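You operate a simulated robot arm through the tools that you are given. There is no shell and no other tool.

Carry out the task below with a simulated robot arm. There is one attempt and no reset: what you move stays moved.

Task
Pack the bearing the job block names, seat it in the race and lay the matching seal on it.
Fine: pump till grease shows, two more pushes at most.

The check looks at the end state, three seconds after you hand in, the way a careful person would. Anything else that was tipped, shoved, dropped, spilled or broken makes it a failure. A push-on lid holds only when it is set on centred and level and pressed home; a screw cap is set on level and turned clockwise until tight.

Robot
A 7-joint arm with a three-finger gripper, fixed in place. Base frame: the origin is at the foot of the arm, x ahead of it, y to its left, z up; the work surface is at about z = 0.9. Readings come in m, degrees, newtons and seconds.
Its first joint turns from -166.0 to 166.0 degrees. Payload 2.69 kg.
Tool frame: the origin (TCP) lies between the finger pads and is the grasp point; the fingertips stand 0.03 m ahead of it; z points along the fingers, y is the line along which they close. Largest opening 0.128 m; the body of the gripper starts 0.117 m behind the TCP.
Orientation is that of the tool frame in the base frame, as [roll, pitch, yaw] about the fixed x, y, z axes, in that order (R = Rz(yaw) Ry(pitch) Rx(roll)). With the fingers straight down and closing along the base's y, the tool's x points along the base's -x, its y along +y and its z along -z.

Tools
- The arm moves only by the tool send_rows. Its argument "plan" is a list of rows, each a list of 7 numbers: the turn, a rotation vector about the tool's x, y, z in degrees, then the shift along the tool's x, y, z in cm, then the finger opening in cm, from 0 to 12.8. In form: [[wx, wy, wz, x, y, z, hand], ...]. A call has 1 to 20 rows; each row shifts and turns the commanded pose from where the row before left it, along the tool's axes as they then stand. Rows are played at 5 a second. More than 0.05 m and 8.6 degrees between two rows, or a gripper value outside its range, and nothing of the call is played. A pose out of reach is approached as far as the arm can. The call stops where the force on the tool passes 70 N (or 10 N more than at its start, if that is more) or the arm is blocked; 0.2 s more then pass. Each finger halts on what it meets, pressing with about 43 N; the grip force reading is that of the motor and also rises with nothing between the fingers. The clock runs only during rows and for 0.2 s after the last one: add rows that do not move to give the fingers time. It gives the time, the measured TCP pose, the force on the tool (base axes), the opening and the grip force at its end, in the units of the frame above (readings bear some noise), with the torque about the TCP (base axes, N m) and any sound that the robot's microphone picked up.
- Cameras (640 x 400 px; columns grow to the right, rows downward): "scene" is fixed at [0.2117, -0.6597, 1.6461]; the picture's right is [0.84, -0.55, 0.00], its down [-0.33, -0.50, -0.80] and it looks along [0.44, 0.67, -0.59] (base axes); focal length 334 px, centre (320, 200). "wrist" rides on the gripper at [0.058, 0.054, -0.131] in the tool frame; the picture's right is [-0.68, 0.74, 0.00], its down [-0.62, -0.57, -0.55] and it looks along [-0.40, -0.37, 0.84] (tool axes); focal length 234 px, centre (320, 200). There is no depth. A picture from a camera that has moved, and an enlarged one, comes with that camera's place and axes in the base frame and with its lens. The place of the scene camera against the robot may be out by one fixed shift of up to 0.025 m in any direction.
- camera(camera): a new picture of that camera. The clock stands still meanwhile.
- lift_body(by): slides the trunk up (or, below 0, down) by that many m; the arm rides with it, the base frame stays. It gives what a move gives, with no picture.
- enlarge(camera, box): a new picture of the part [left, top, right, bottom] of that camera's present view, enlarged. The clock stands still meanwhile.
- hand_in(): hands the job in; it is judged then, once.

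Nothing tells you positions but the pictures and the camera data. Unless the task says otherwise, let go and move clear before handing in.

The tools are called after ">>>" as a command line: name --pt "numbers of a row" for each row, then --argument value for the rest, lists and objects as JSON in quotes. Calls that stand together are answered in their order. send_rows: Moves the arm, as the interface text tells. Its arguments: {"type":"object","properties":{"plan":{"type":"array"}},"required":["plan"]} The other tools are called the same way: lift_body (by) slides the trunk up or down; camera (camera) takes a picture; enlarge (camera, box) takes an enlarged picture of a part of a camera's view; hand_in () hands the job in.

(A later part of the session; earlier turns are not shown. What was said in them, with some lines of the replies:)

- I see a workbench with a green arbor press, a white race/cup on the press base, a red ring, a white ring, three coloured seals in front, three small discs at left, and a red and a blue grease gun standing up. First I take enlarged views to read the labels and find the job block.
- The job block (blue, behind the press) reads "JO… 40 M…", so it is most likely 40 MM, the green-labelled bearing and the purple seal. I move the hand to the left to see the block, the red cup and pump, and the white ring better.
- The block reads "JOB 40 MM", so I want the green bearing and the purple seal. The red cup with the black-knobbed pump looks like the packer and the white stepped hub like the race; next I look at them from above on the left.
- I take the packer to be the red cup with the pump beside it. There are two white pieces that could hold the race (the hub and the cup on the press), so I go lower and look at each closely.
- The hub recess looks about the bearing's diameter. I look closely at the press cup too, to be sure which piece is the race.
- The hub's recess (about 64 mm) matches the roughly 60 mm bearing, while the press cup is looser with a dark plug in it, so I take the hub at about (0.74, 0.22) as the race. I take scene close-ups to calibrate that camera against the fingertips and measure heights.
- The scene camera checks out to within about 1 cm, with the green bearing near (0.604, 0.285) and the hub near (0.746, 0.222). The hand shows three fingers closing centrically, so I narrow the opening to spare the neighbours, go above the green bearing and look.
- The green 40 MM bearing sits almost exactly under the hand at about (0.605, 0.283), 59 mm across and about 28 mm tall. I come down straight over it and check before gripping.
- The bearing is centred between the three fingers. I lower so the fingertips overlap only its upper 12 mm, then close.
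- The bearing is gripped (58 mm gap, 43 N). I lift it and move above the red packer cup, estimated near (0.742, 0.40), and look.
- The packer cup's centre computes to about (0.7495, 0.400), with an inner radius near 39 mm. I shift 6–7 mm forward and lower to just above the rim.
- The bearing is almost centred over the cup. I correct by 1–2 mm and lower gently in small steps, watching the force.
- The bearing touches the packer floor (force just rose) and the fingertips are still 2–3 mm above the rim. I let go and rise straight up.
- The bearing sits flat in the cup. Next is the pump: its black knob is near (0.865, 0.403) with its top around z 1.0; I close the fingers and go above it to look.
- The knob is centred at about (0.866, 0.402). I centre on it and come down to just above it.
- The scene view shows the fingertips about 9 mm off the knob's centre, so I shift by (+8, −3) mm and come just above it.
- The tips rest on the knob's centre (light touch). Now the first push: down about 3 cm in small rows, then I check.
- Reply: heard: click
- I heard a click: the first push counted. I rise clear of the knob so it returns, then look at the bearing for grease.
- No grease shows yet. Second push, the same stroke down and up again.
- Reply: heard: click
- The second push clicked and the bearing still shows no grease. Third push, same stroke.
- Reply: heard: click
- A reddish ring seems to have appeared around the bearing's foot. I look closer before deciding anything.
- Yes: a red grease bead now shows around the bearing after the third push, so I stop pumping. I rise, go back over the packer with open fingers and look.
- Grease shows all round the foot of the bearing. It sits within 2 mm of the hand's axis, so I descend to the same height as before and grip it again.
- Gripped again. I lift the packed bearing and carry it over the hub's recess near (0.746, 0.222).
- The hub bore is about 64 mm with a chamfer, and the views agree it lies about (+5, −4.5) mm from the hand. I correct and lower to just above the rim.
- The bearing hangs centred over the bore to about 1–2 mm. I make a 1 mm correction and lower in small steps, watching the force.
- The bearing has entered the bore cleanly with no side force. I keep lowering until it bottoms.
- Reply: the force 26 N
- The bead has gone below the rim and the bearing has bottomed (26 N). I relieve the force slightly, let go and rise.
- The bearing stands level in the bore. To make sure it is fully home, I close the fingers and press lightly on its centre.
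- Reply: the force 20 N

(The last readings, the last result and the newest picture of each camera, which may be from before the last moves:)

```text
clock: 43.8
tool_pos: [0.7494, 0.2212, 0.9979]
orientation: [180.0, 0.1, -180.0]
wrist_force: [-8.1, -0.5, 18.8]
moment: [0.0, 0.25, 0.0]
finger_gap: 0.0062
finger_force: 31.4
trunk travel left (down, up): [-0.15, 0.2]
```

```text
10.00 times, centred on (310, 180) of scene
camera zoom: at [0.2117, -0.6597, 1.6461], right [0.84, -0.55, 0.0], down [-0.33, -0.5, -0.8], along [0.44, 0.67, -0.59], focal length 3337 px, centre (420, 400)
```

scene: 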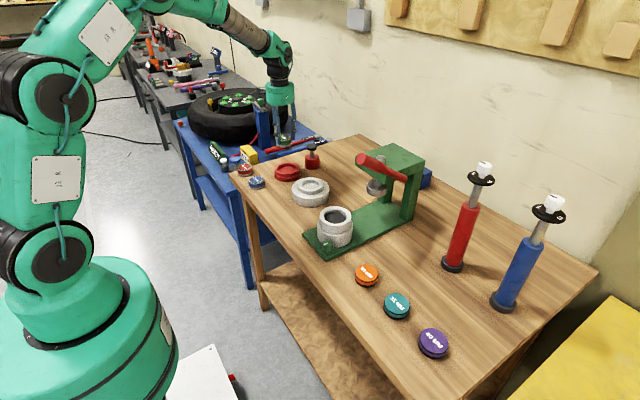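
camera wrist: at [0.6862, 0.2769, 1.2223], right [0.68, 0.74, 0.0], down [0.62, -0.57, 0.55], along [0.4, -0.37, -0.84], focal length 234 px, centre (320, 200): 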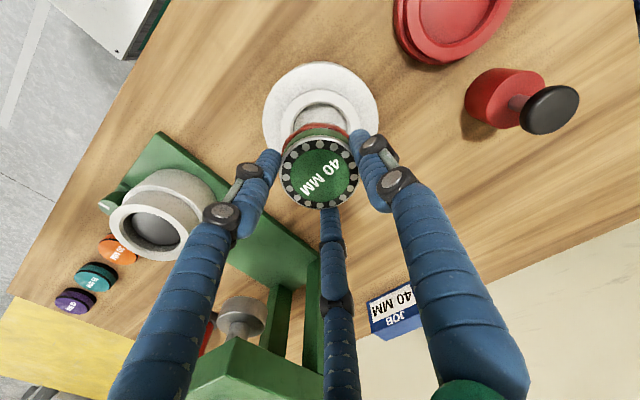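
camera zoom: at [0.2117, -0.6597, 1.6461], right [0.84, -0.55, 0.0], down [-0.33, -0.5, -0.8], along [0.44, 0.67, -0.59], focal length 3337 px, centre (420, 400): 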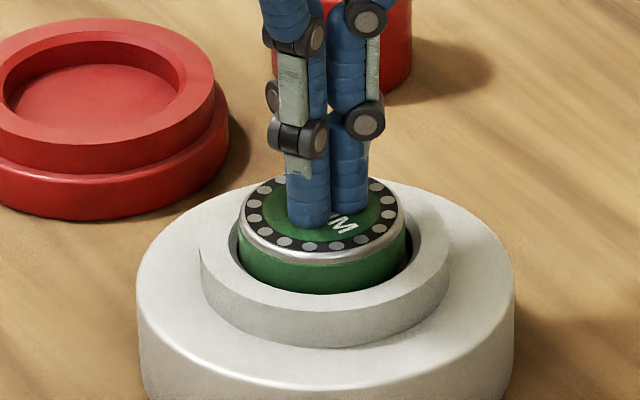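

The bearing did not move under 19 N, so it is home. I rise high to clear the press lever and travel over to the purple seal near (0.67, −0.44).

>>> send_rows --pt "0 0 0 0 0 -1 0" --pt "0 0 0 0 0 -4 0" --pt "0 0 0 0 0 -4 0" --pt "0 0 0 0 0 -4 0" --pt "0 0 0 0 0 -4.5 0" --pt "0 0 0 0 0 -4.5 0" --pt "0 0 0 0 0 -4.5 0" --pt "0 0 0 0 0 -4.5 0" --pt "0 0 0 2.5 -3 0 2" --pt "0 0 0 2.5 -3 0 5" --pt "0 0 0 2.5 -3 0 8" --pt "0 0 0 2.5 -3 0 9" --pt "0 0 0 2.5 -3 0 9" --pt "0 0 0 0 0 0 9"

>>> enlarge --camera "scene" --box '[270, 155, 340, 215]'

```text
clock: 46.8
tool_pos: [0.6235, 0.0693, 1.3046]
orientation: [-180.0, 0.0, -180.0]
wrist_force: [-0.9, 0.7, -0.1]
moment: [0.05, -0.04, -0.02]
finger_gap: 0.0897
finger_force: 0.0
trunk travel left (down, up): [-0.15, 0.2]
```

```text
6.67 times, centred on (305, 185) of scene
camera zoom: at [0.2117, -0.6597, 1.6461], right [0.84, -0.55, 0.0], down [-0.33, -0.5, -0.8], along [0.44, 0.67, -0.59], focal length 2225 px, centre (420, 300)
```

zoom: 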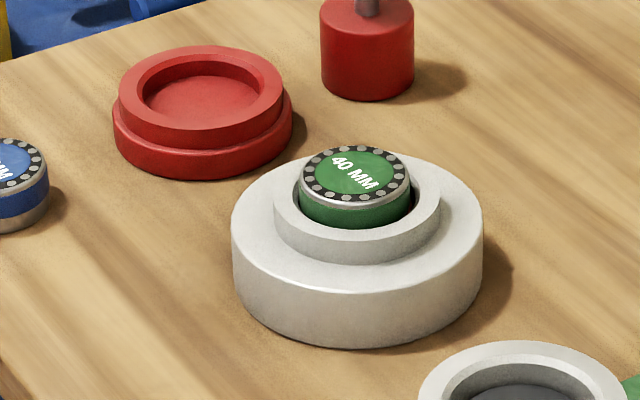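

>>> send_rows --pt "0 0 0 0 -4.2 0 9" --pt "0 0 0 0 -4.2 0 9" --pt "0 0 0 0 -4.2 0 9" --pt "0 0 0 0 -4.2 0 9" --pt "0 0 0 0 -4.2 0 9" --pt "0 0 0 0 -4.2 0 9" --pt "0 0 0 0 -4.2 0 9" --pt "0 0 0 -0.8 -4.2 0 9" --pt "0 0 0 -0.8 -4.2 1 9" --pt "0 0 0 -0.8 -4.2 2 9" --pt "0 0 0 -0.8 -4.2 2 9" --pt "0 0 0 -1.3 -4.2 2 9" --pt "0 0 0 0 -0.5 3 9" --pt "0 0 0 0 0 3 9" --pt "0 0 0 0 0 0 9"

>>> camera --camera "wrist"

>>> camera --camera "scene"

```text
clock: 50.0
tool_pos: [0.6691, -0.4409, 1.1724]
orientation: [180.0, 0.1, -180.0]
wrist_force: [-0.2, 0.5, -0.3]
moment: [0.0, 0.04, 0.03]
finger_gap: 0.0902
finger_force: 0.1
trunk travel left (down, up): [-0.15, 0.2]
```

```text
taken
camera wrist: at [0.6083, -0.3862, 1.3024], right [0.68, 0.74, 0.0], down [0.62, -0.57, 0.55], along [0.4, -0.37, -0.84], focal length 234 px, centre (320, 200)
```

wrist: 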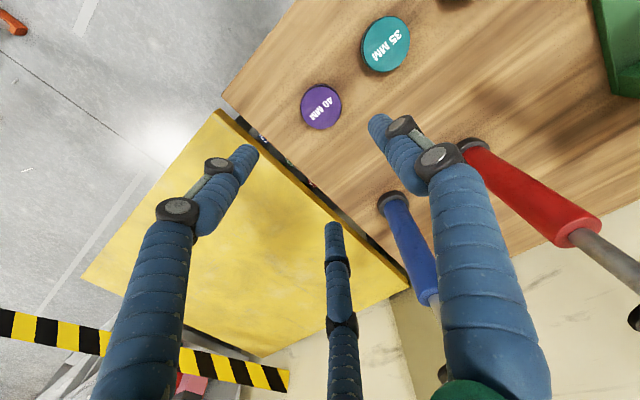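

```text
taken
```

scene: 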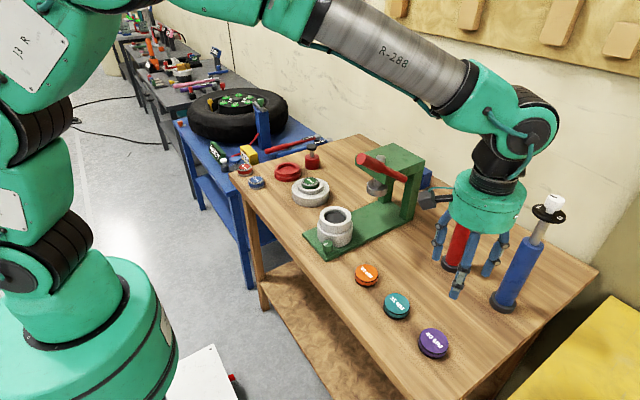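

>>> enlarge --camera "wrist" --box '[270, 60, 370, 150]'

>>> enlarge --camera "scene" --box '[405, 310, 465, 370]'

```text
4.44 times, centred on (320, 105) of wrist
camera zoom: at [0.6083, -0.3862, 1.3024], right [0.68, 0.74, 0.0], down [0.62, -0.57, 0.55], along [0.4, -0.37, -0.84], focal length 1041 px, centre (320, 622)
```

zoom: 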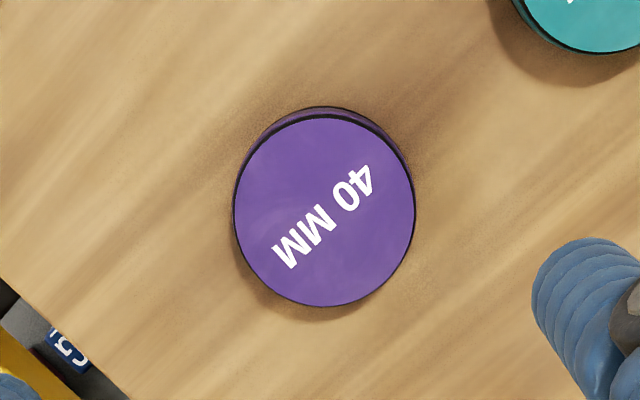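

```text
6.67 times, centred on (435, 340) of scene
camera zoom: at [0.2117, -0.6597, 1.6461], right [0.84, -0.55, 0.0], down [-0.33, -0.5, -0.8], along [0.44, 0.67, -0.59], focal length 2225 px, centre (-447, -733)
```

zoom: 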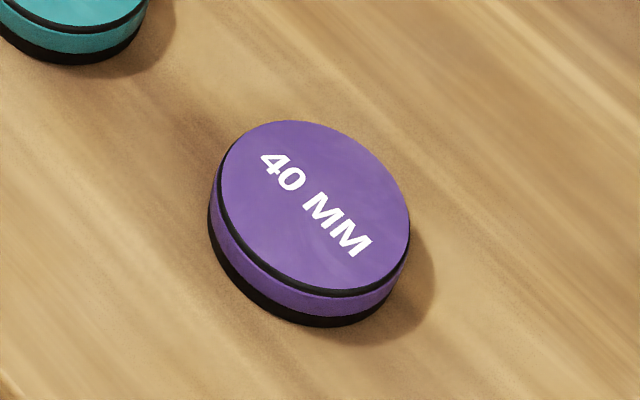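

The purple 40 MM seal lies 1–2 mm from the hand's axis, 64 mm across and about 15 mm thick. I lower over it and check at half height.

>>> send_rows --pt "0 0 0 -0.13 0.11 4 9" --pt "0 0 0 0 0 4 9" --pt "0 0 0 0 0 4 9" --pt "0 0 0 0 0 4 9" --pt "0 0 0 0 0 3 9" --pt "0 0 0 0 0 0 9"

>>> enlarge --camera "wrist" --box '[230, 80, 410, 220]'

>>> enlarge --camera "scene" --box '[390, 270, 480, 370]'

```text
clock: 51.4
tool_pos: [0.67, -0.44, 0.9859]
orientation: [180.0, 0.0, -179.9]
wrist_force: [-0.7, 1.1, -0.5]
moment: [0.0, 0.06, -0.01]
finger_gap: 0.09
finger_force: 0.1
trunk travel left (down, up): [-0.15, 0.2]
```

```text
2.86 times, centred on (320, 150) of wrist
camera zoom: at [0.6118, -0.386, 1.116], right [0.68, 0.74, 0.0], down [0.62, -0.57, 0.55], along [0.4, -0.37, -0.84], focal length 669 px, centre (320, 343)
```

zoom: 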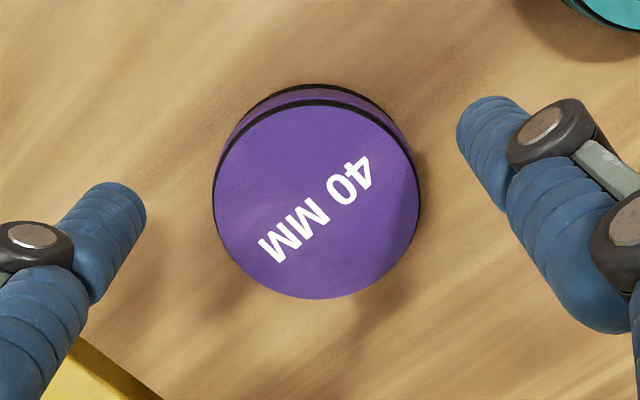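

```text
4.00 times, centred on (435, 320) of scene
camera zoom: at [0.2117, -0.6597, 1.6461], right [0.84, -0.55, 0.0], down [-0.33, -0.5, -0.8], along [0.44, 0.67, -0.59], focal length 1335 px, centre (-140, -280)
```

zoom: 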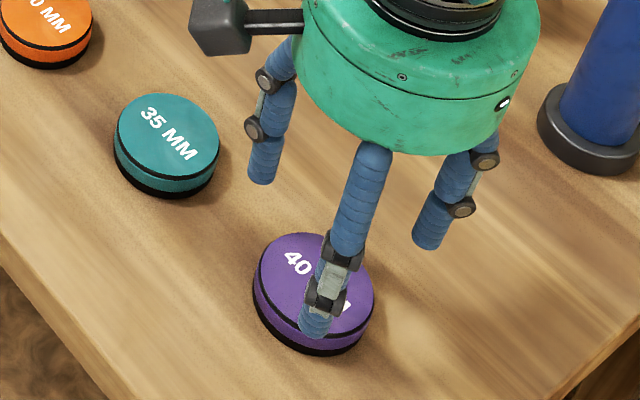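

>>> send_rows --pt "0 0 0 0.08 0 2 9" --pt "0 0 0 0 0 2 9" --pt "0 0 0 0 0 1.1 9" --pt "0 0 0 0 0 0 9" --pt "0 0 0 0 0 0 7.6" --pt "0 0 0 0 0 0 6.8" --pt "0 0 0 0 0 0 6.2" --pt "0 0 0 0 0 0 5.6" --pt "0 0 0 0 0 0 5.6"

>>> enlarge --camera "wrist" --box '[230, 80, 410, 220]'

>>> enlarge --camera "scene" --box '[390, 270, 480, 370]'

```text
clock: 53.4
tool_pos: [0.6701, -0.4368, 0.9319]
orientation: [-180.0, 0.0, -179.9]
wrist_force: [-0.7, -1.4, 1.0]
moment: [-0.05, 0.03, -0.01]
finger_gap: 0.066
finger_force: 7.3
trunk travel left (down, up): [-0.15, 0.2]
```

```text
2.86 times, centred on (320, 150) of wrist
camera zoom: at [0.6103, -0.3822, 1.0627], right [0.68, 0.74, 0.0], down [0.62, -0.57, 0.55], along [0.4, -0.37, -0.84], focal length 669 px, centre (320, 343)
```

zoom: 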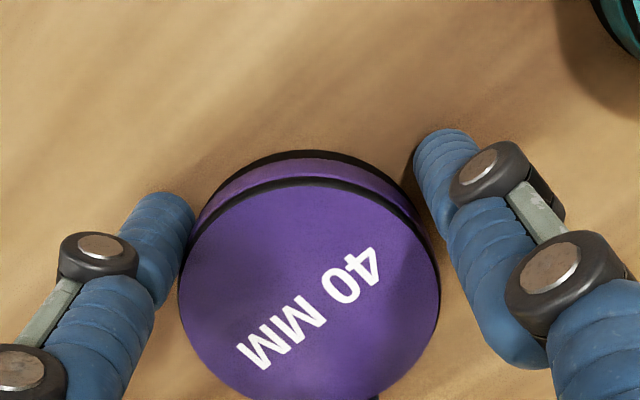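

```text
4.00 times, centred on (435, 320) of scene
camera zoom: at [0.2117, -0.6597, 1.6461], right [0.84, -0.55, 0.0], down [-0.33, -0.5, -0.8], along [0.44, 0.67, -0.59], focal length 1335 px, centre (-140, -280)
```

zoom: 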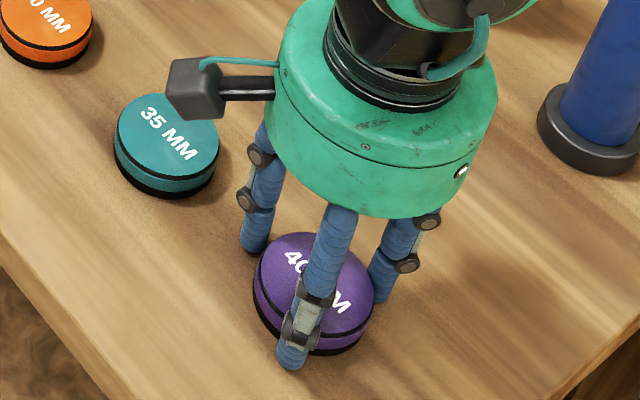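

>>> send_rows --pt "0 0 0 0 0 0 5.4" --pt "0 0 0 0 0 0 5.2" --pt "0 0 0 0 0 0 5.2"

>>> enlarge --camera "wrist" --box '[230, 80, 410, 220]'

>>> enlarge --camera "scene" --box '[390, 270, 480, 370]'

```text
clock: 54.2
tool_pos: [0.6698, -0.4362, 0.933]
orientation: [180.0, 0.0, -180.0]
wrist_force: [0.1, -2.4, 1.3]
moment: [-0.07, 0.03, 0.03]
finger_gap: 0.0657
finger_force: 10.3
trunk travel left (down, up): [-0.15, 0.2]
```

```text
2.86 times, centred on (320, 150) of wrist
camera zoom: at [0.6104, -0.3822, 1.0627], right [0.68, 0.74, 0.0], down [0.62, -0.57, 0.55], along [0.4, -0.37, -0.84], focal length 669 px, centre (320, 343)
```

zoom: 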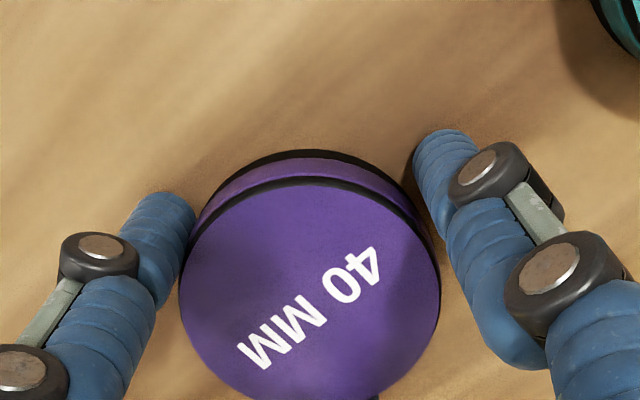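

```text
4.00 times, centred on (435, 320) of scene
camera zoom: at [0.2117, -0.6597, 1.6461], right [0.84, -0.55, 0.0], down [-0.33, -0.5, -0.8], along [0.44, 0.67, -0.59], focal length 1335 px, centre (-140, -280)
```

zoom: 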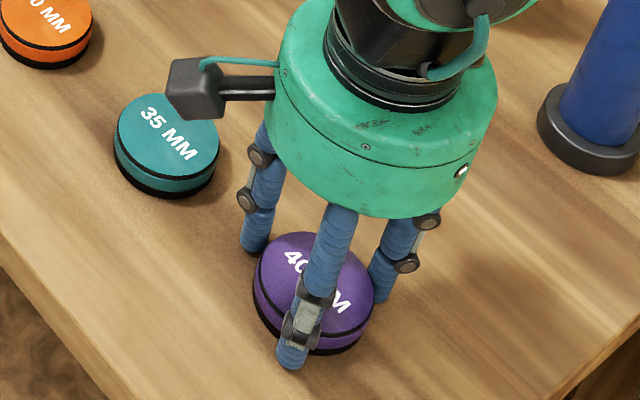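

The hand is centred and touching the seal, but the grip is light (10 N at 66 mm), so it may be a soft seal. I close a little further and check gap and force.

>>> send_rows --pt "0 0 0 0 0 0 4.8" --pt "0 0 0 0 0 0 4.4" --pt "0 0 0 0 0 0 4.4" --pt "0 0 0 0 0 0 4.4"

>>> enlarge --camera "wrist" --box '[230, 80, 410, 220]'

```text
clock: 55.2
tool_pos: [0.6704, -0.4367, 0.9325]
orientation: [180.0, -0.1, -180.0]
wrist_force: [-0.4, -2.9, 2.1]
moment: [-0.1, -0.02, 0.02]
finger_gap: 0.065
finger_force: 16.0
trunk travel left (down, up): [-0.15, 0.2]
```

```text
2.86 times, centred on (320, 150) of wrist
camera zoom: at [0.6104, -0.3822, 1.0627], right [0.68, 0.74, 0.0], down [0.62, -0.57, 0.55], along [0.4, -0.37, -0.84], focal length 669 px, centre (320, 343)
```

zoom: 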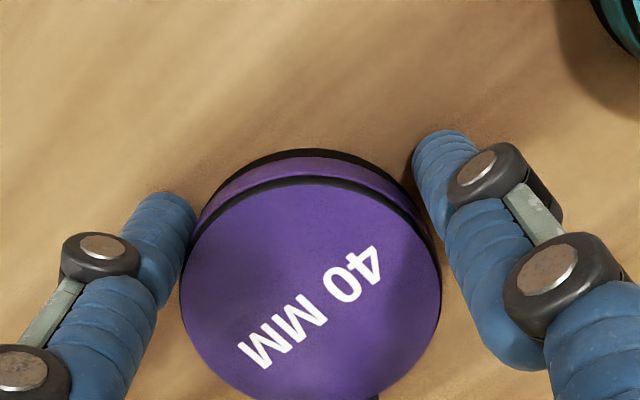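

>>> send_rows --pt "0 0 0 0 0 0 4" --pt "0 0 0 0 0 0 3.6" --pt "0 0 0 0 0 0 3.6" --pt "0 0 0 0 0 0 3.6" --pt "0 0 0 0 0 0 3.6"

>>> enlarge --camera "scene" --box '[405, 300, 465, 365]'

>>> camera --camera "wrist"

```text
clock: 56.4
tool_pos: [0.6709, -0.4364, 0.9322]
orientation: [-180.0, 0.0, 180.0]
wrist_force: [-0.1, -2.5, 3.9]
moment: [-0.13, -0.04, -0.01]
finger_gap: 0.0645
finger_force: 21.5
trunk travel left (down, up): [-0.15, 0.2]
```

```text
6.15 times, centred on (435, 332) of scene
camera zoom: at [0.2117, -0.6597, 1.6461], right [0.84, -0.55, 0.0], down [-0.33, -0.5, -0.8], along [0.44, 0.67, -0.59], focal length 2054 px, centre (-388, -615)
```

zoom: 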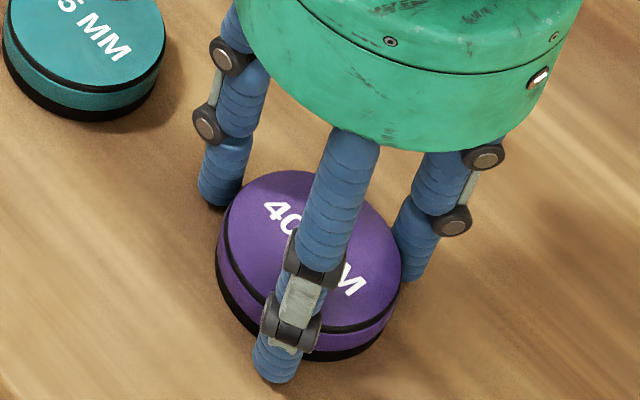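

```text
taken
camera wrist: at [0.6103, -0.3822, 1.0627], right [0.68, 0.74, 0.0], down [0.62, -0.57, 0.55], along [0.4, -0.37, -0.84], focal length 234 px, centre (320, 200)
```

wrist: 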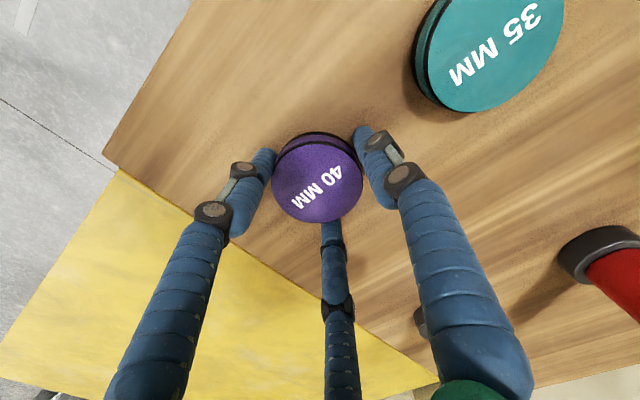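

The grip builds up softly (21 N at 64.5 mm), so it behaves like a rubber seal. I tighten a bit more and test-lift by 1 cm.

>>> send_rows --pt "0 0 0 0 0 0 3" --pt "0 0 0 0 0 0 2.5" --pt "0 0 0 0 0 0 2.5" --pt "0 0 0 0 0 -0.5 2.5" --pt "0 0 0 0 0 -0.5 2.5" --pt "0 0 0 0 0 0 2.5"

>>> enlarge --camera "scene" --box '[405, 300, 465, 365]'

>>> enlarge --camera "wrist" --box '[240, 100, 400, 240]'

```text
clock: 57.8
tool_pos: [0.6694, -0.4366, 0.9419]
orientation: [179.9, -0.1, -180.0]
wrist_force: [0.0, -0.3, -0.9]
moment: [-0.01, 0.01, -0.01]
finger_gap: 0.0638
finger_force: 29.4
trunk travel left (down, up): [-0.15, 0.2]
```

```text
6.15 times, centred on (435, 332) of scene
camera zoom: at [0.2117, -0.6597, 1.6461], right [0.84, -0.55, 0.0], down [-0.33, -0.5, -0.8], along [0.44, 0.67, -0.59], focal length 2054 px, centre (-388, -615)
```

zoom: 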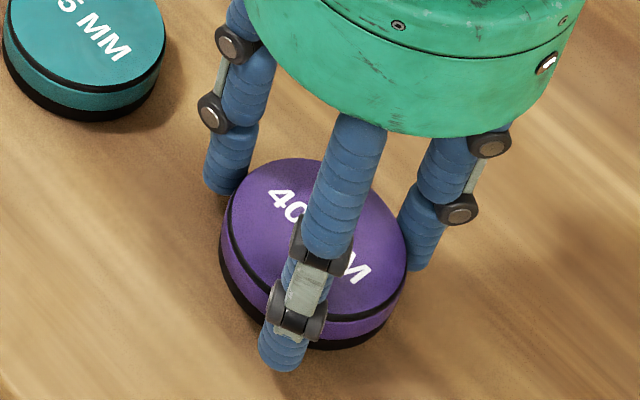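

```text
2.86 times, centred on (320, 170) of wrist
camera zoom: at [0.6096, -0.3831, 1.072], right [0.68, 0.74, 0.0], down [0.62, -0.57, 0.55], along [0.4, -0.37, -0.84], focal length 669 px, centre (320, 286)
```

zoom: 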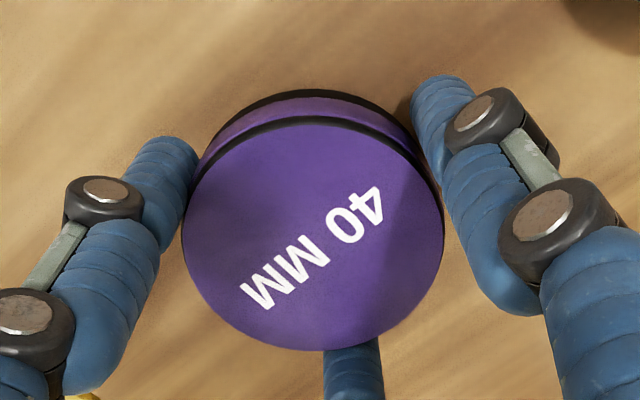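

The seal came up level with the fingers. I lift it high, travel clear of the lever, and carry it to the hub.

>>> send_rows --pt "0 0 0 0 0 -1 2.5" --pt "0 0 0 0 0 -3 2.5" --pt "0 0 0 0 0 -3.5 2.5" --pt "0 0 0 0 0 -3.5 2.5" --pt "0 0 0 0 0 -3.5 2.5" --pt "0 0 0 0 0 -3.5 2.5" --pt "0 0 0 0 0 -3.5 2.5" --pt "0 0 0 0 0 -3.5 2.5" --pt "0 0 0 0 0 -3.5 2.5" --pt "0 0 0 1.0 0 -3.5 2.5" --pt "0 0 0 1.5 2 -3.5 2.5" --pt "0 0 0 1.5 3 -2 2.5" --pt "0 0 0 1 3.3 0 2.5" --pt "0 0 0 0 3.5 0 2.5" --pt "0 0 0 0 3.5 0 2.5" --pt "0 0 0 0 3.5 0 2.5" --pt "0 0 0 0 3.5 0 2.5" --pt "0 0 0 0 3.5 0 2.5" --pt "0 0 0 0 3.5 0 2.5"

>>> camera --camera "wrist"

>>> camera --camera "scene"

```text
clock: 61.8
tool_pos: [0.6217, -0.1465, 1.3181]
orientation: [-180.0, 0.1, -180.0]
wrist_force: [-0.3, -0.5, 0.3]
moment: [-0.01, 0.0, 0.03]
finger_gap: 0.0618
finger_force: 42.9
trunk travel left (down, up): [-0.15, 0.2]
```

```text
taken
camera wrist: at [0.5618, -0.0918, 1.4481], right [0.68, 0.74, 0.0], down [0.62, -0.57, 0.55], along [0.4, -0.37, -0.84], focal length 234 px, centre (320, 200)
```

wrist: 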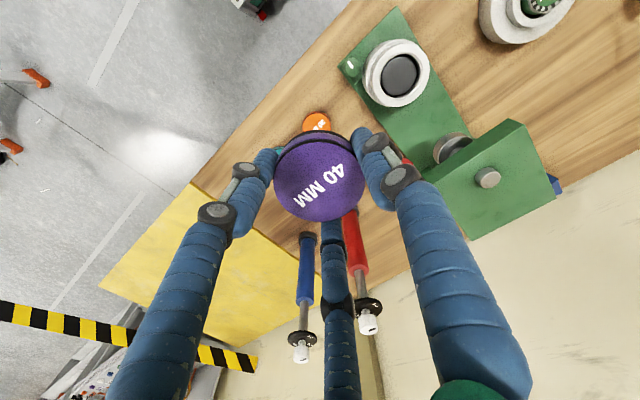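

```text
taken
```

scene: 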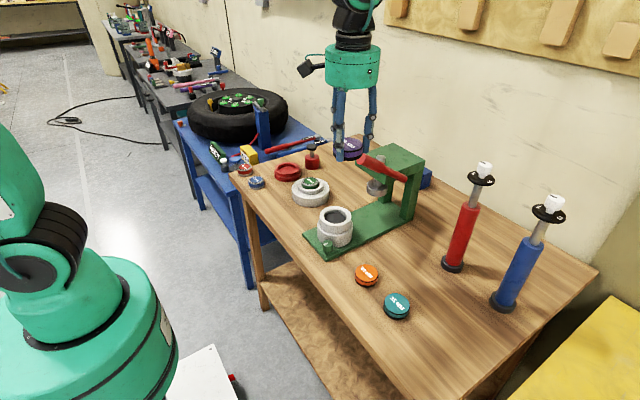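

>>> send_rows --pt "0 0 0 0 3.5 0 2.5" --pt "0 0 0 0 3.5 0 2.5" --pt "0 0 0 0 3.5 0 2.5" --pt "0 0 0 0 3.5 0 2.5" --pt "0 0 0 -1.85 3.24 0 2.5" --pt "0 0 0 -1.85 3.24 0 2.5" --pt "0 0 0 -1.85 3.24 0 2.5" --pt "0 0 0 -1.85 3.24 0 2.5" --pt "0 0 0 -1.85 3.24 0 2.5" --pt "0 0 0 -1.85 3.24 0 2.5" --pt "0 0 0 -1.7 3.24 0 2.5" --pt "0 0 0 0 0 3.5 2.5" --pt "0 0 0 0 0 3.5 2.5" --pt "0 0 0 0 0 3.5 2.5" --pt "0 0 0 0 0 3.5 2.5" --pt "0 0 0 0 0 3.5 2.5" --pt "0 0 0 0 0 0 2.5"

>>> camera --camera "wrist"

>>> enlarge --camera "wrist" --box '[240, 40, 400, 180]'

>>> enlarge --camera "scene" --box '[270, 110, 350, 215]'

```text
clock: 65.4
tool_pos: [0.7477, 0.2241, 1.1426]
orientation: [-180.0, 0.0, -180.0]
wrist_force: [0.4, 0.1, 1.0]
moment: [-0.02, 0.01, -0.01]
finger_gap: 0.0619
finger_force: 42.9
trunk travel left (down, up): [-0.15, 0.2]
```

```text
taken
camera wrist: at [0.688, 0.2776, 1.2718], right [0.68, 0.74, 0.0], down [0.62, -0.57, 0.55], along [0.4, -0.37, -0.84], focal length 234 px, centre (320, 200)
```

wrist: 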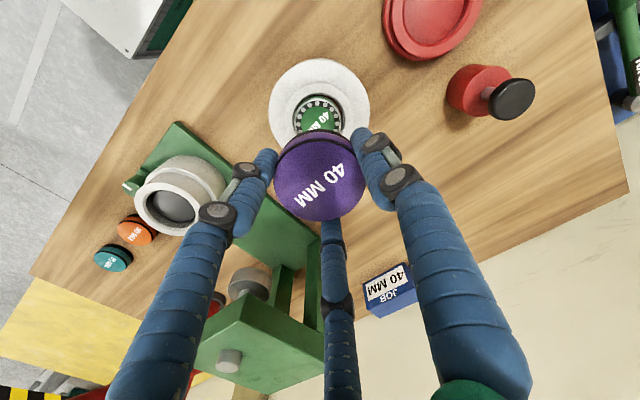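

```text
2.86 times, centred on (320, 110) of wrist
camera zoom: at [0.688, 0.2776, 1.2718], right [0.68, 0.74, 0.0], down [0.62, -0.57, 0.55], along [0.4, -0.37, -0.84], focal length 669 px, centre (320, 457)
```

zoom: 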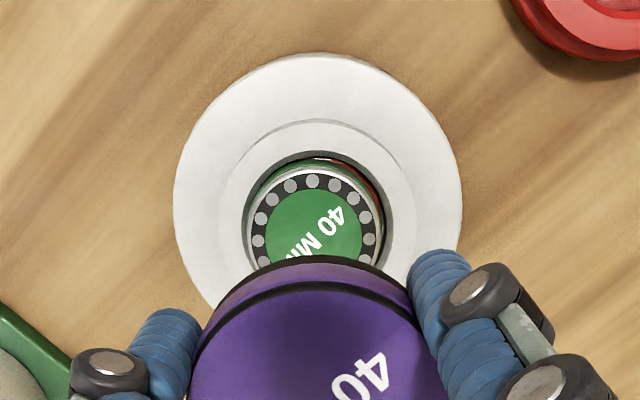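

```text
3.81 times, centred on (310, 162) of scene
camera zoom: at [0.2117, -0.6597, 1.6461], right [0.84, -0.55, 0.0], down [-0.33, -0.5, -0.8], along [0.44, 0.67, -0.59], focal length 1271 px, centre (358, 343)
```

zoom: 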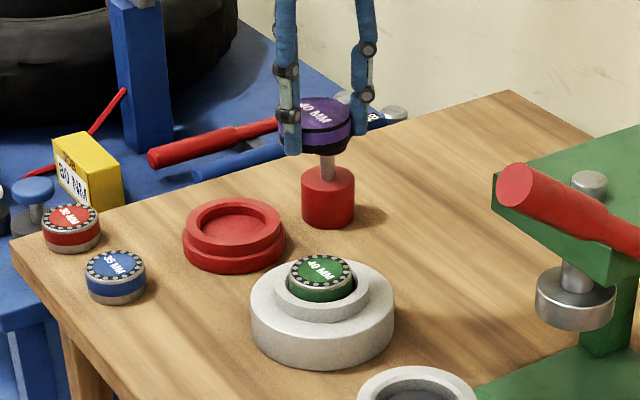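

The seal hangs nearly over the bearing; both views ask for about (+2, −4) mm. I correct and lower to about 2 cm above the bearing.

>>> send_rows --pt "0 0 0 -0.18 -0.37 3 2.5" --pt "0 0 0 0 0 3 2.5" --pt "0 0 0 0 0 3 2.5" --pt "0 0 0 0 0 2.5 2.5" --pt "0 0 0 0 0 0 2.5"

>>> enlarge --camera "wrist" --box '[230, 50, 410, 230]'

>>> enlarge --camera "scene" --box '[280, 150, 340, 210]'

```text
clock: 66.6
tool_pos: [0.7487, 0.2163, 1.0273]
orientation: [180.0, 0.0, -180.0]
wrist_force: [-0.4, 0.0, -1.0]
moment: [-0.04, 0.05, 0.02]
finger_gap: 0.0618
finger_force: 42.9
trunk travel left (down, up): [-0.15, 0.2]
```

```text
2.22 times, centred on (320, 140) of wrist
camera zoom: at [0.6893, 0.2709, 1.1574], right [0.68, 0.74, 0.0], down [0.62, -0.57, 0.55], along [0.4, -0.37, -0.84], focal length 520 px, centre (320, 333)
```

zoom: 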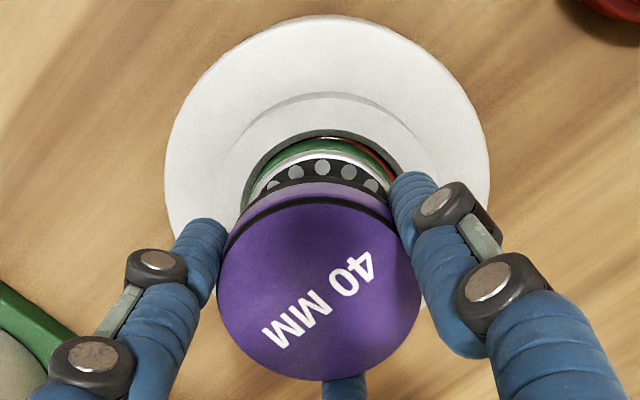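

```text
6.67 times, centred on (310, 180) of scene
camera zoom: at [0.2117, -0.6597, 1.6461], right [0.84, -0.55, 0.0], down [-0.33, -0.5, -0.8], along [0.44, 0.67, -0.59], focal length 2225 px, centre (387, 333)
```

zoom: 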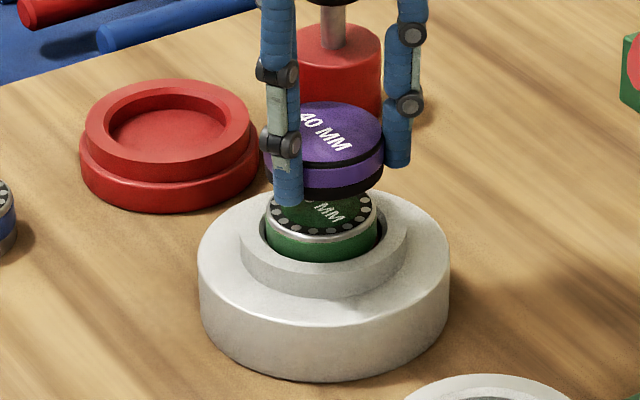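

The seal is now about 3 mm too far along (+x, −y). I shift back (−1, +3) mm and lower another 1.5 cm, then check.

>>> send_rows --pt "0 0 0 0.1 0.3 0 2.5" --pt "0 0 0 0 0 0.8 2.5" --pt "0 0 0 0 0 0.7 2.5" --pt "0 0 0 0 0 0 2.5"

>>> enlarge --camera "wrist" --box '[230, 50, 410, 230]'

>>> enlarge --camera "scene" --box '[290, 160, 330, 200]'

```text
clock: 67.6
tool_pos: [0.7494, 0.2222, 1.0136]
orientation: [180.0, 0.0, 180.0]
wrist_force: [0.1, -0.8, 0.0]
moment: [0.01, 0.01, -0.01]
finger_gap: 0.0618
finger_force: 42.6
trunk travel left (down, up): [-0.15, 0.2]
```

```text
2.22 times, centred on (320, 140) of wrist
camera zoom: at [0.6884, 0.2758, 1.1437], right [0.68, 0.74, 0.0], down [0.62, -0.57, 0.55], along [0.4, -0.37, -0.84], focal length 520 px, centre (320, 333)
```

zoom: 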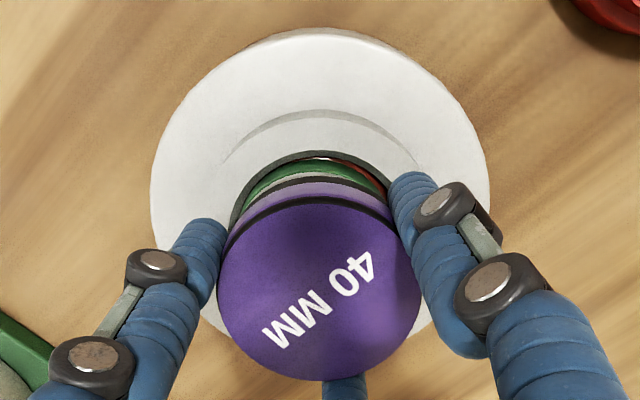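

```text
10.00 times, centred on (310, 180) of scene
camera zoom: at [0.2117, -0.6597, 1.6461], right [0.84, -0.55, 0.0], down [-0.33, -0.5, -0.8], along [0.44, 0.67, -0.59], focal length 3337 px, centre (420, 400)
```

zoom: 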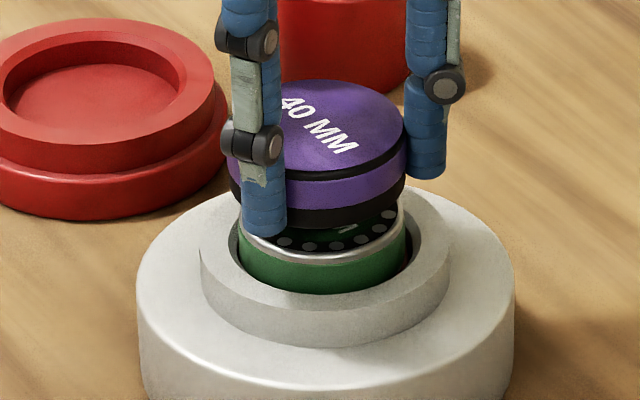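

Laterally it is centred within 1 mm; the depth check suggests moving about 2 mm toward −y. I correct and lower until the seal touches the bearing.

>>> send_rows --pt "0 0 0 0.1 -0.2 0 2.5" --pt "0 0 0 0 0 0.5 2.5" --pt "0 0 0 0 0 0.3 2.5" --pt "0 0 0 0 0 0 2.5"

>>> enlarge --camera "wrist" --box '[230, 50, 410, 230]'

>>> enlarge --camera "scene" --box '[290, 160, 330, 200]'

```text
clock: 68.6
tool_pos: [0.7481, 0.2201, 1.004]
orientation: [179.9, 0.0, -179.9]
wrist_force: [-0.1, -0.4, -1.0]
moment: [0.01, -0.01, -0.03]
finger_gap: 0.0617
finger_force: 42.8
trunk travel left (down, up): [-0.15, 0.2]
```

```text
2.22 times, centred on (320, 140) of wrist
camera zoom: at [0.6875, 0.2743, 1.1345], right [0.68, 0.74, 0.0], down [0.62, -0.57, 0.55], along [0.4, -0.37, -0.84], focal length 520 px, centre (320, 333)
```

zoom: 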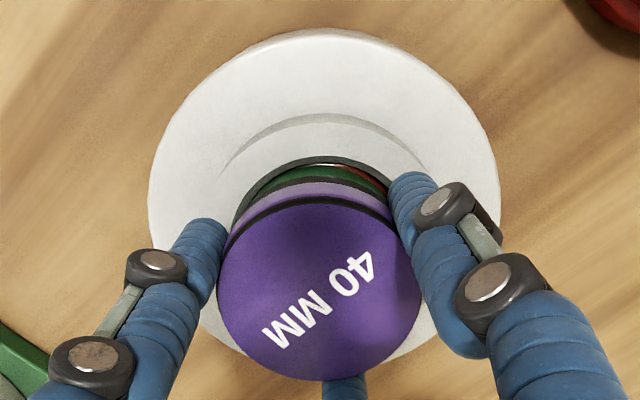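

```text
10.00 times, centred on (310, 180) of scene
camera zoom: at [0.2117, -0.6597, 1.6461], right [0.84, -0.55, 0.0], down [-0.33, -0.5, -0.8], along [0.44, 0.67, -0.59], focal length 3337 px, centre (420, 400)
```

zoom: 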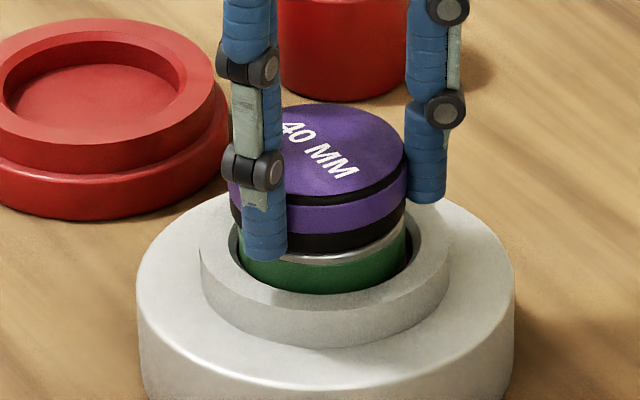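

>>> send_rows --pt "0 0 0 -0.05 0 0.2 2.5" --pt "0 0 0 0 0 0.2 2.5"

>>> enlarge --camera "scene" --box '[290, 160, 330, 200]'

```text
clock: 69.2
tool_pos: [0.7474, 0.2192, 1.0015]
orientation: [-179.9, 0.1, 180.0]
wrist_force: [-2.4, -1.2, 7.8]
moment: [-0.18, 0.19, -0.02]
finger_gap: 0.0617
finger_force: 43.1
trunk travel left (down, up): [-0.15, 0.2]
```

```text
10.00 times, centred on (310, 180) of scene
camera zoom: at [0.2117, -0.6597, 1.6461], right [0.84, -0.55, 0.0], down [-0.33, -0.5, -0.8], along [0.44, 0.67, -0.59], focal length 3337 px, centre (420, 400)
```

zoom: 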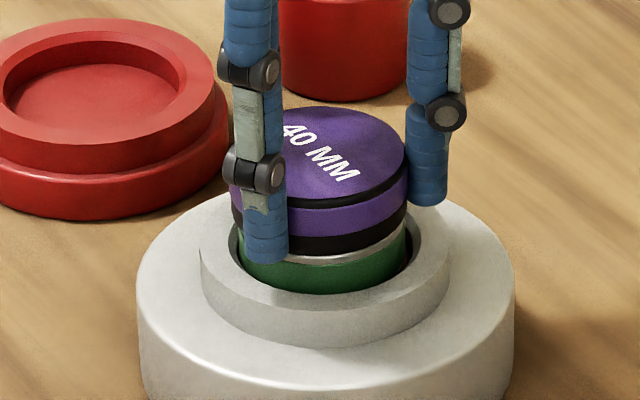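

The seal rests on the bearing (8 N contact), level and centred within about 1 mm. I open slowly and rise.

>>> send_rows --pt "0 0 0 0 0 0 4.5" --pt "0 0 0 0 0 0 5.6" --pt "0 0 0 0 0 0 6.2" --pt "0 0 0 0 0 0 6.5" --pt "0 0 0 0 0 0 6.8" --pt "0 0 0 0 0 0 7.4" --pt "0 0 0 0 0 0 8.2" --pt "0 0 0 0 0 0 9" --pt "0 0 0 0 0 0 9"

>>> enlarge --camera "scene" --box '[290, 160, 330, 200]'

>>> enlarge --camera "wrist" --box '[230, 50, 410, 230]'

```text
clock: 71.2
tool_pos: [0.7474, 0.221, 1.0017]
orientation: [-179.9, 0.0, -179.9]
wrist_force: [0.4, 0.3, -0.7]
moment: [-0.02, -0.04, 0.01]
finger_gap: 0.0899
finger_force: 0.0
trunk travel left (down, up): [-0.15, 0.2]
```

```text
10.00 times, centred on (310, 180) of scene
camera zoom: at [0.2117, -0.6597, 1.6461], right [0.84, -0.55, 0.0], down [-0.33, -0.5, -0.8], along [0.44, 0.67, -0.59], focal length 3337 px, centre (420, 400)
```

zoom: 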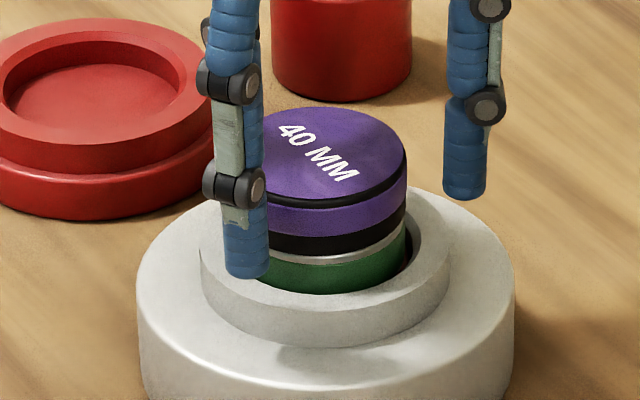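

```text
2.22 times, centred on (320, 140) of wrist
camera zoom: at [0.6882, 0.2748, 1.1315], right [0.68, 0.74, 0.0], down [0.62, -0.57, 0.55], along [0.4, -0.37, -0.84], focal length 520 px, centre (320, 333)
```

zoom: 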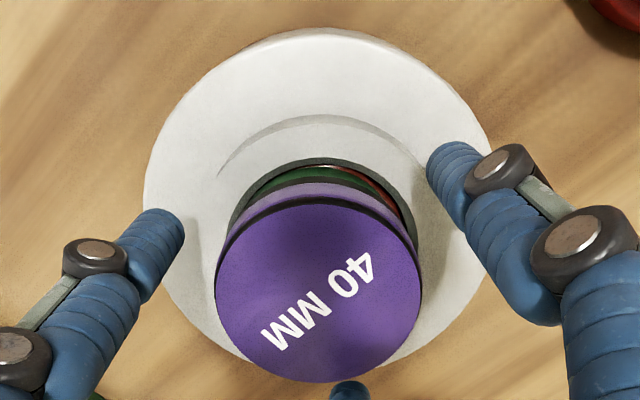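

The seal stayed put, level on the bearing. I rise straight up and look at it unobstructed.

>>> send_rows --pt "0 0 0 0 0 -2 9" --pt "0 0 0 0 0 -4 9" --pt "0 0 0 0 0 -4 9" --pt "0 0 0 0 0 0 9"

>>> enlarge --camera "scene" --box '[290, 160, 330, 200]'

>>> enlarge --camera "wrist" --box '[240, 40, 400, 180]'

```text
clock: 72.2
tool_pos: [0.7445, 0.2225, 1.1048]
orientation: [180.0, 0.1, -179.9]
wrist_force: [0.1, -0.3, 0.9]
moment: [0.04, -0.06, 0.0]
finger_gap: 0.0899
finger_force: 0.1
trunk travel left (down, up): [-0.15, 0.2]
```

```text
10.00 times, centred on (310, 180) of scene
camera zoom: at [0.2117, -0.6597, 1.6461], right [0.84, -0.55, 0.0], down [-0.33, -0.5, -0.8], along [0.44, 0.67, -0.59], focal length 3337 px, centre (420, 400)
```

zoom: 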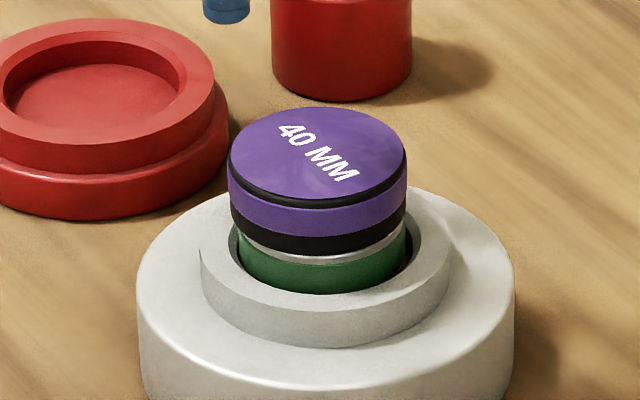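

```text
2.86 times, centred on (320, 110) of wrist
camera zoom: at [0.6845, 0.2759, 1.2345], right [0.68, 0.74, 0.0], down [0.62, -0.57, 0.55], along [0.4, -0.37, -0.84], focal length 669 px, centre (320, 457)
```

zoom: 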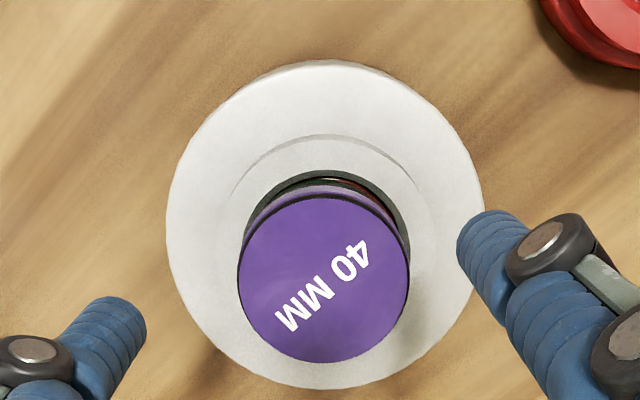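

The seal sits level and centred within about 1.5 mm on the packed bearing in the hub. I move the hand well clear and check the whole scene before handing in.

>>> send_rows --pt "0 0 0 0 0 -4 9" --pt "0 0 0 0 0 -4 9" --pt "0 0 0 0 0 -4 9" --pt "0 0 0 1.5 0 -4 9" --pt "0 0 0 3 0 -3 9" --pt "0 0 0 4 0 0 9" --pt "0 0 0 4 0 0 9" --pt "0 0 0 0 0 0 9"

>>> camera --camera "scene"

>>> enlarge --camera "scene" --box '[225, 130, 365, 220]'

>>> camera --camera "wrist"

```text
clock: 74.0
tool_pos: [0.6219, 0.2227, 1.2874]
orientation: [180.0, 0.1, 180.0]
wrist_force: [-1.4, -0.6, 0.7]
moment: [-0.01, -0.1, 0.01]
finger_gap: 0.0899
finger_force: 0.1
trunk travel left (down, up): [-0.15, 0.2]
```

```text
taken
```

scene: 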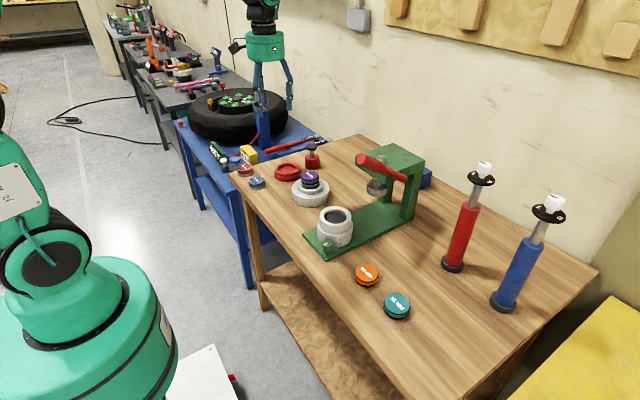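

```text
4.44 times, centred on (295, 175) of scene
camera zoom: at [0.2117, -0.6597, 1.6461], right [0.84, -0.55, 0.0], down [-0.33, -0.5, -0.8], along [0.44, 0.67, -0.59], focal length 1483 px, centre (431, 311)
```

zoom: 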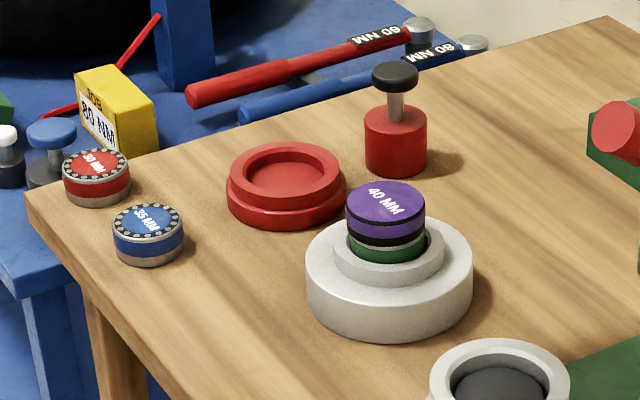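

```text
taken
camera wrist: at [0.5615, 0.2772, 1.4182], right [0.68, 0.74, 0.0], down [0.62, -0.57, 0.55], along [0.41, -0.37, -0.84], focal length 234 px, centre (320, 200)
```

wrist: 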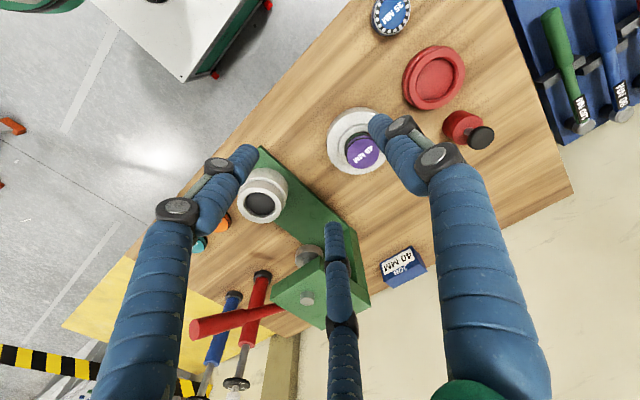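

The 40 MM bearing is packed and seated in the hub's race with the purple 40 MM seal level on top. The packer, pump and other parts look undisturbed and the hand is clear, so I hand in.

>>> hand_in

```text
The job is handed in.
```

I packed the 40 MM bearing, seated it in the race and laid the purple 40 MM seal on it, then handed the job in. I have not seen the verdict.

- **Bearing:** The job block reads "JOB 40 MM", so I used the green bearing. I gave the pump three pushes. Grease showed after the third, so I made none of the two extra pushes allowed.
- **Race:** I took the white stepped hub as the race, because its recess fits the bearing closely. No label confirmed this; the cup on the press was the other candidate, and its bore looked a little too wide. The bearing touched bottom and did not move when I pressed on it with about 19 N.
- **Seal:** It sits level on the bearing, about 1.5 mm off centre. I laid it on without pressing it down.

In the final pictures nothing else looked moved, and the hand was clear before I handed in.
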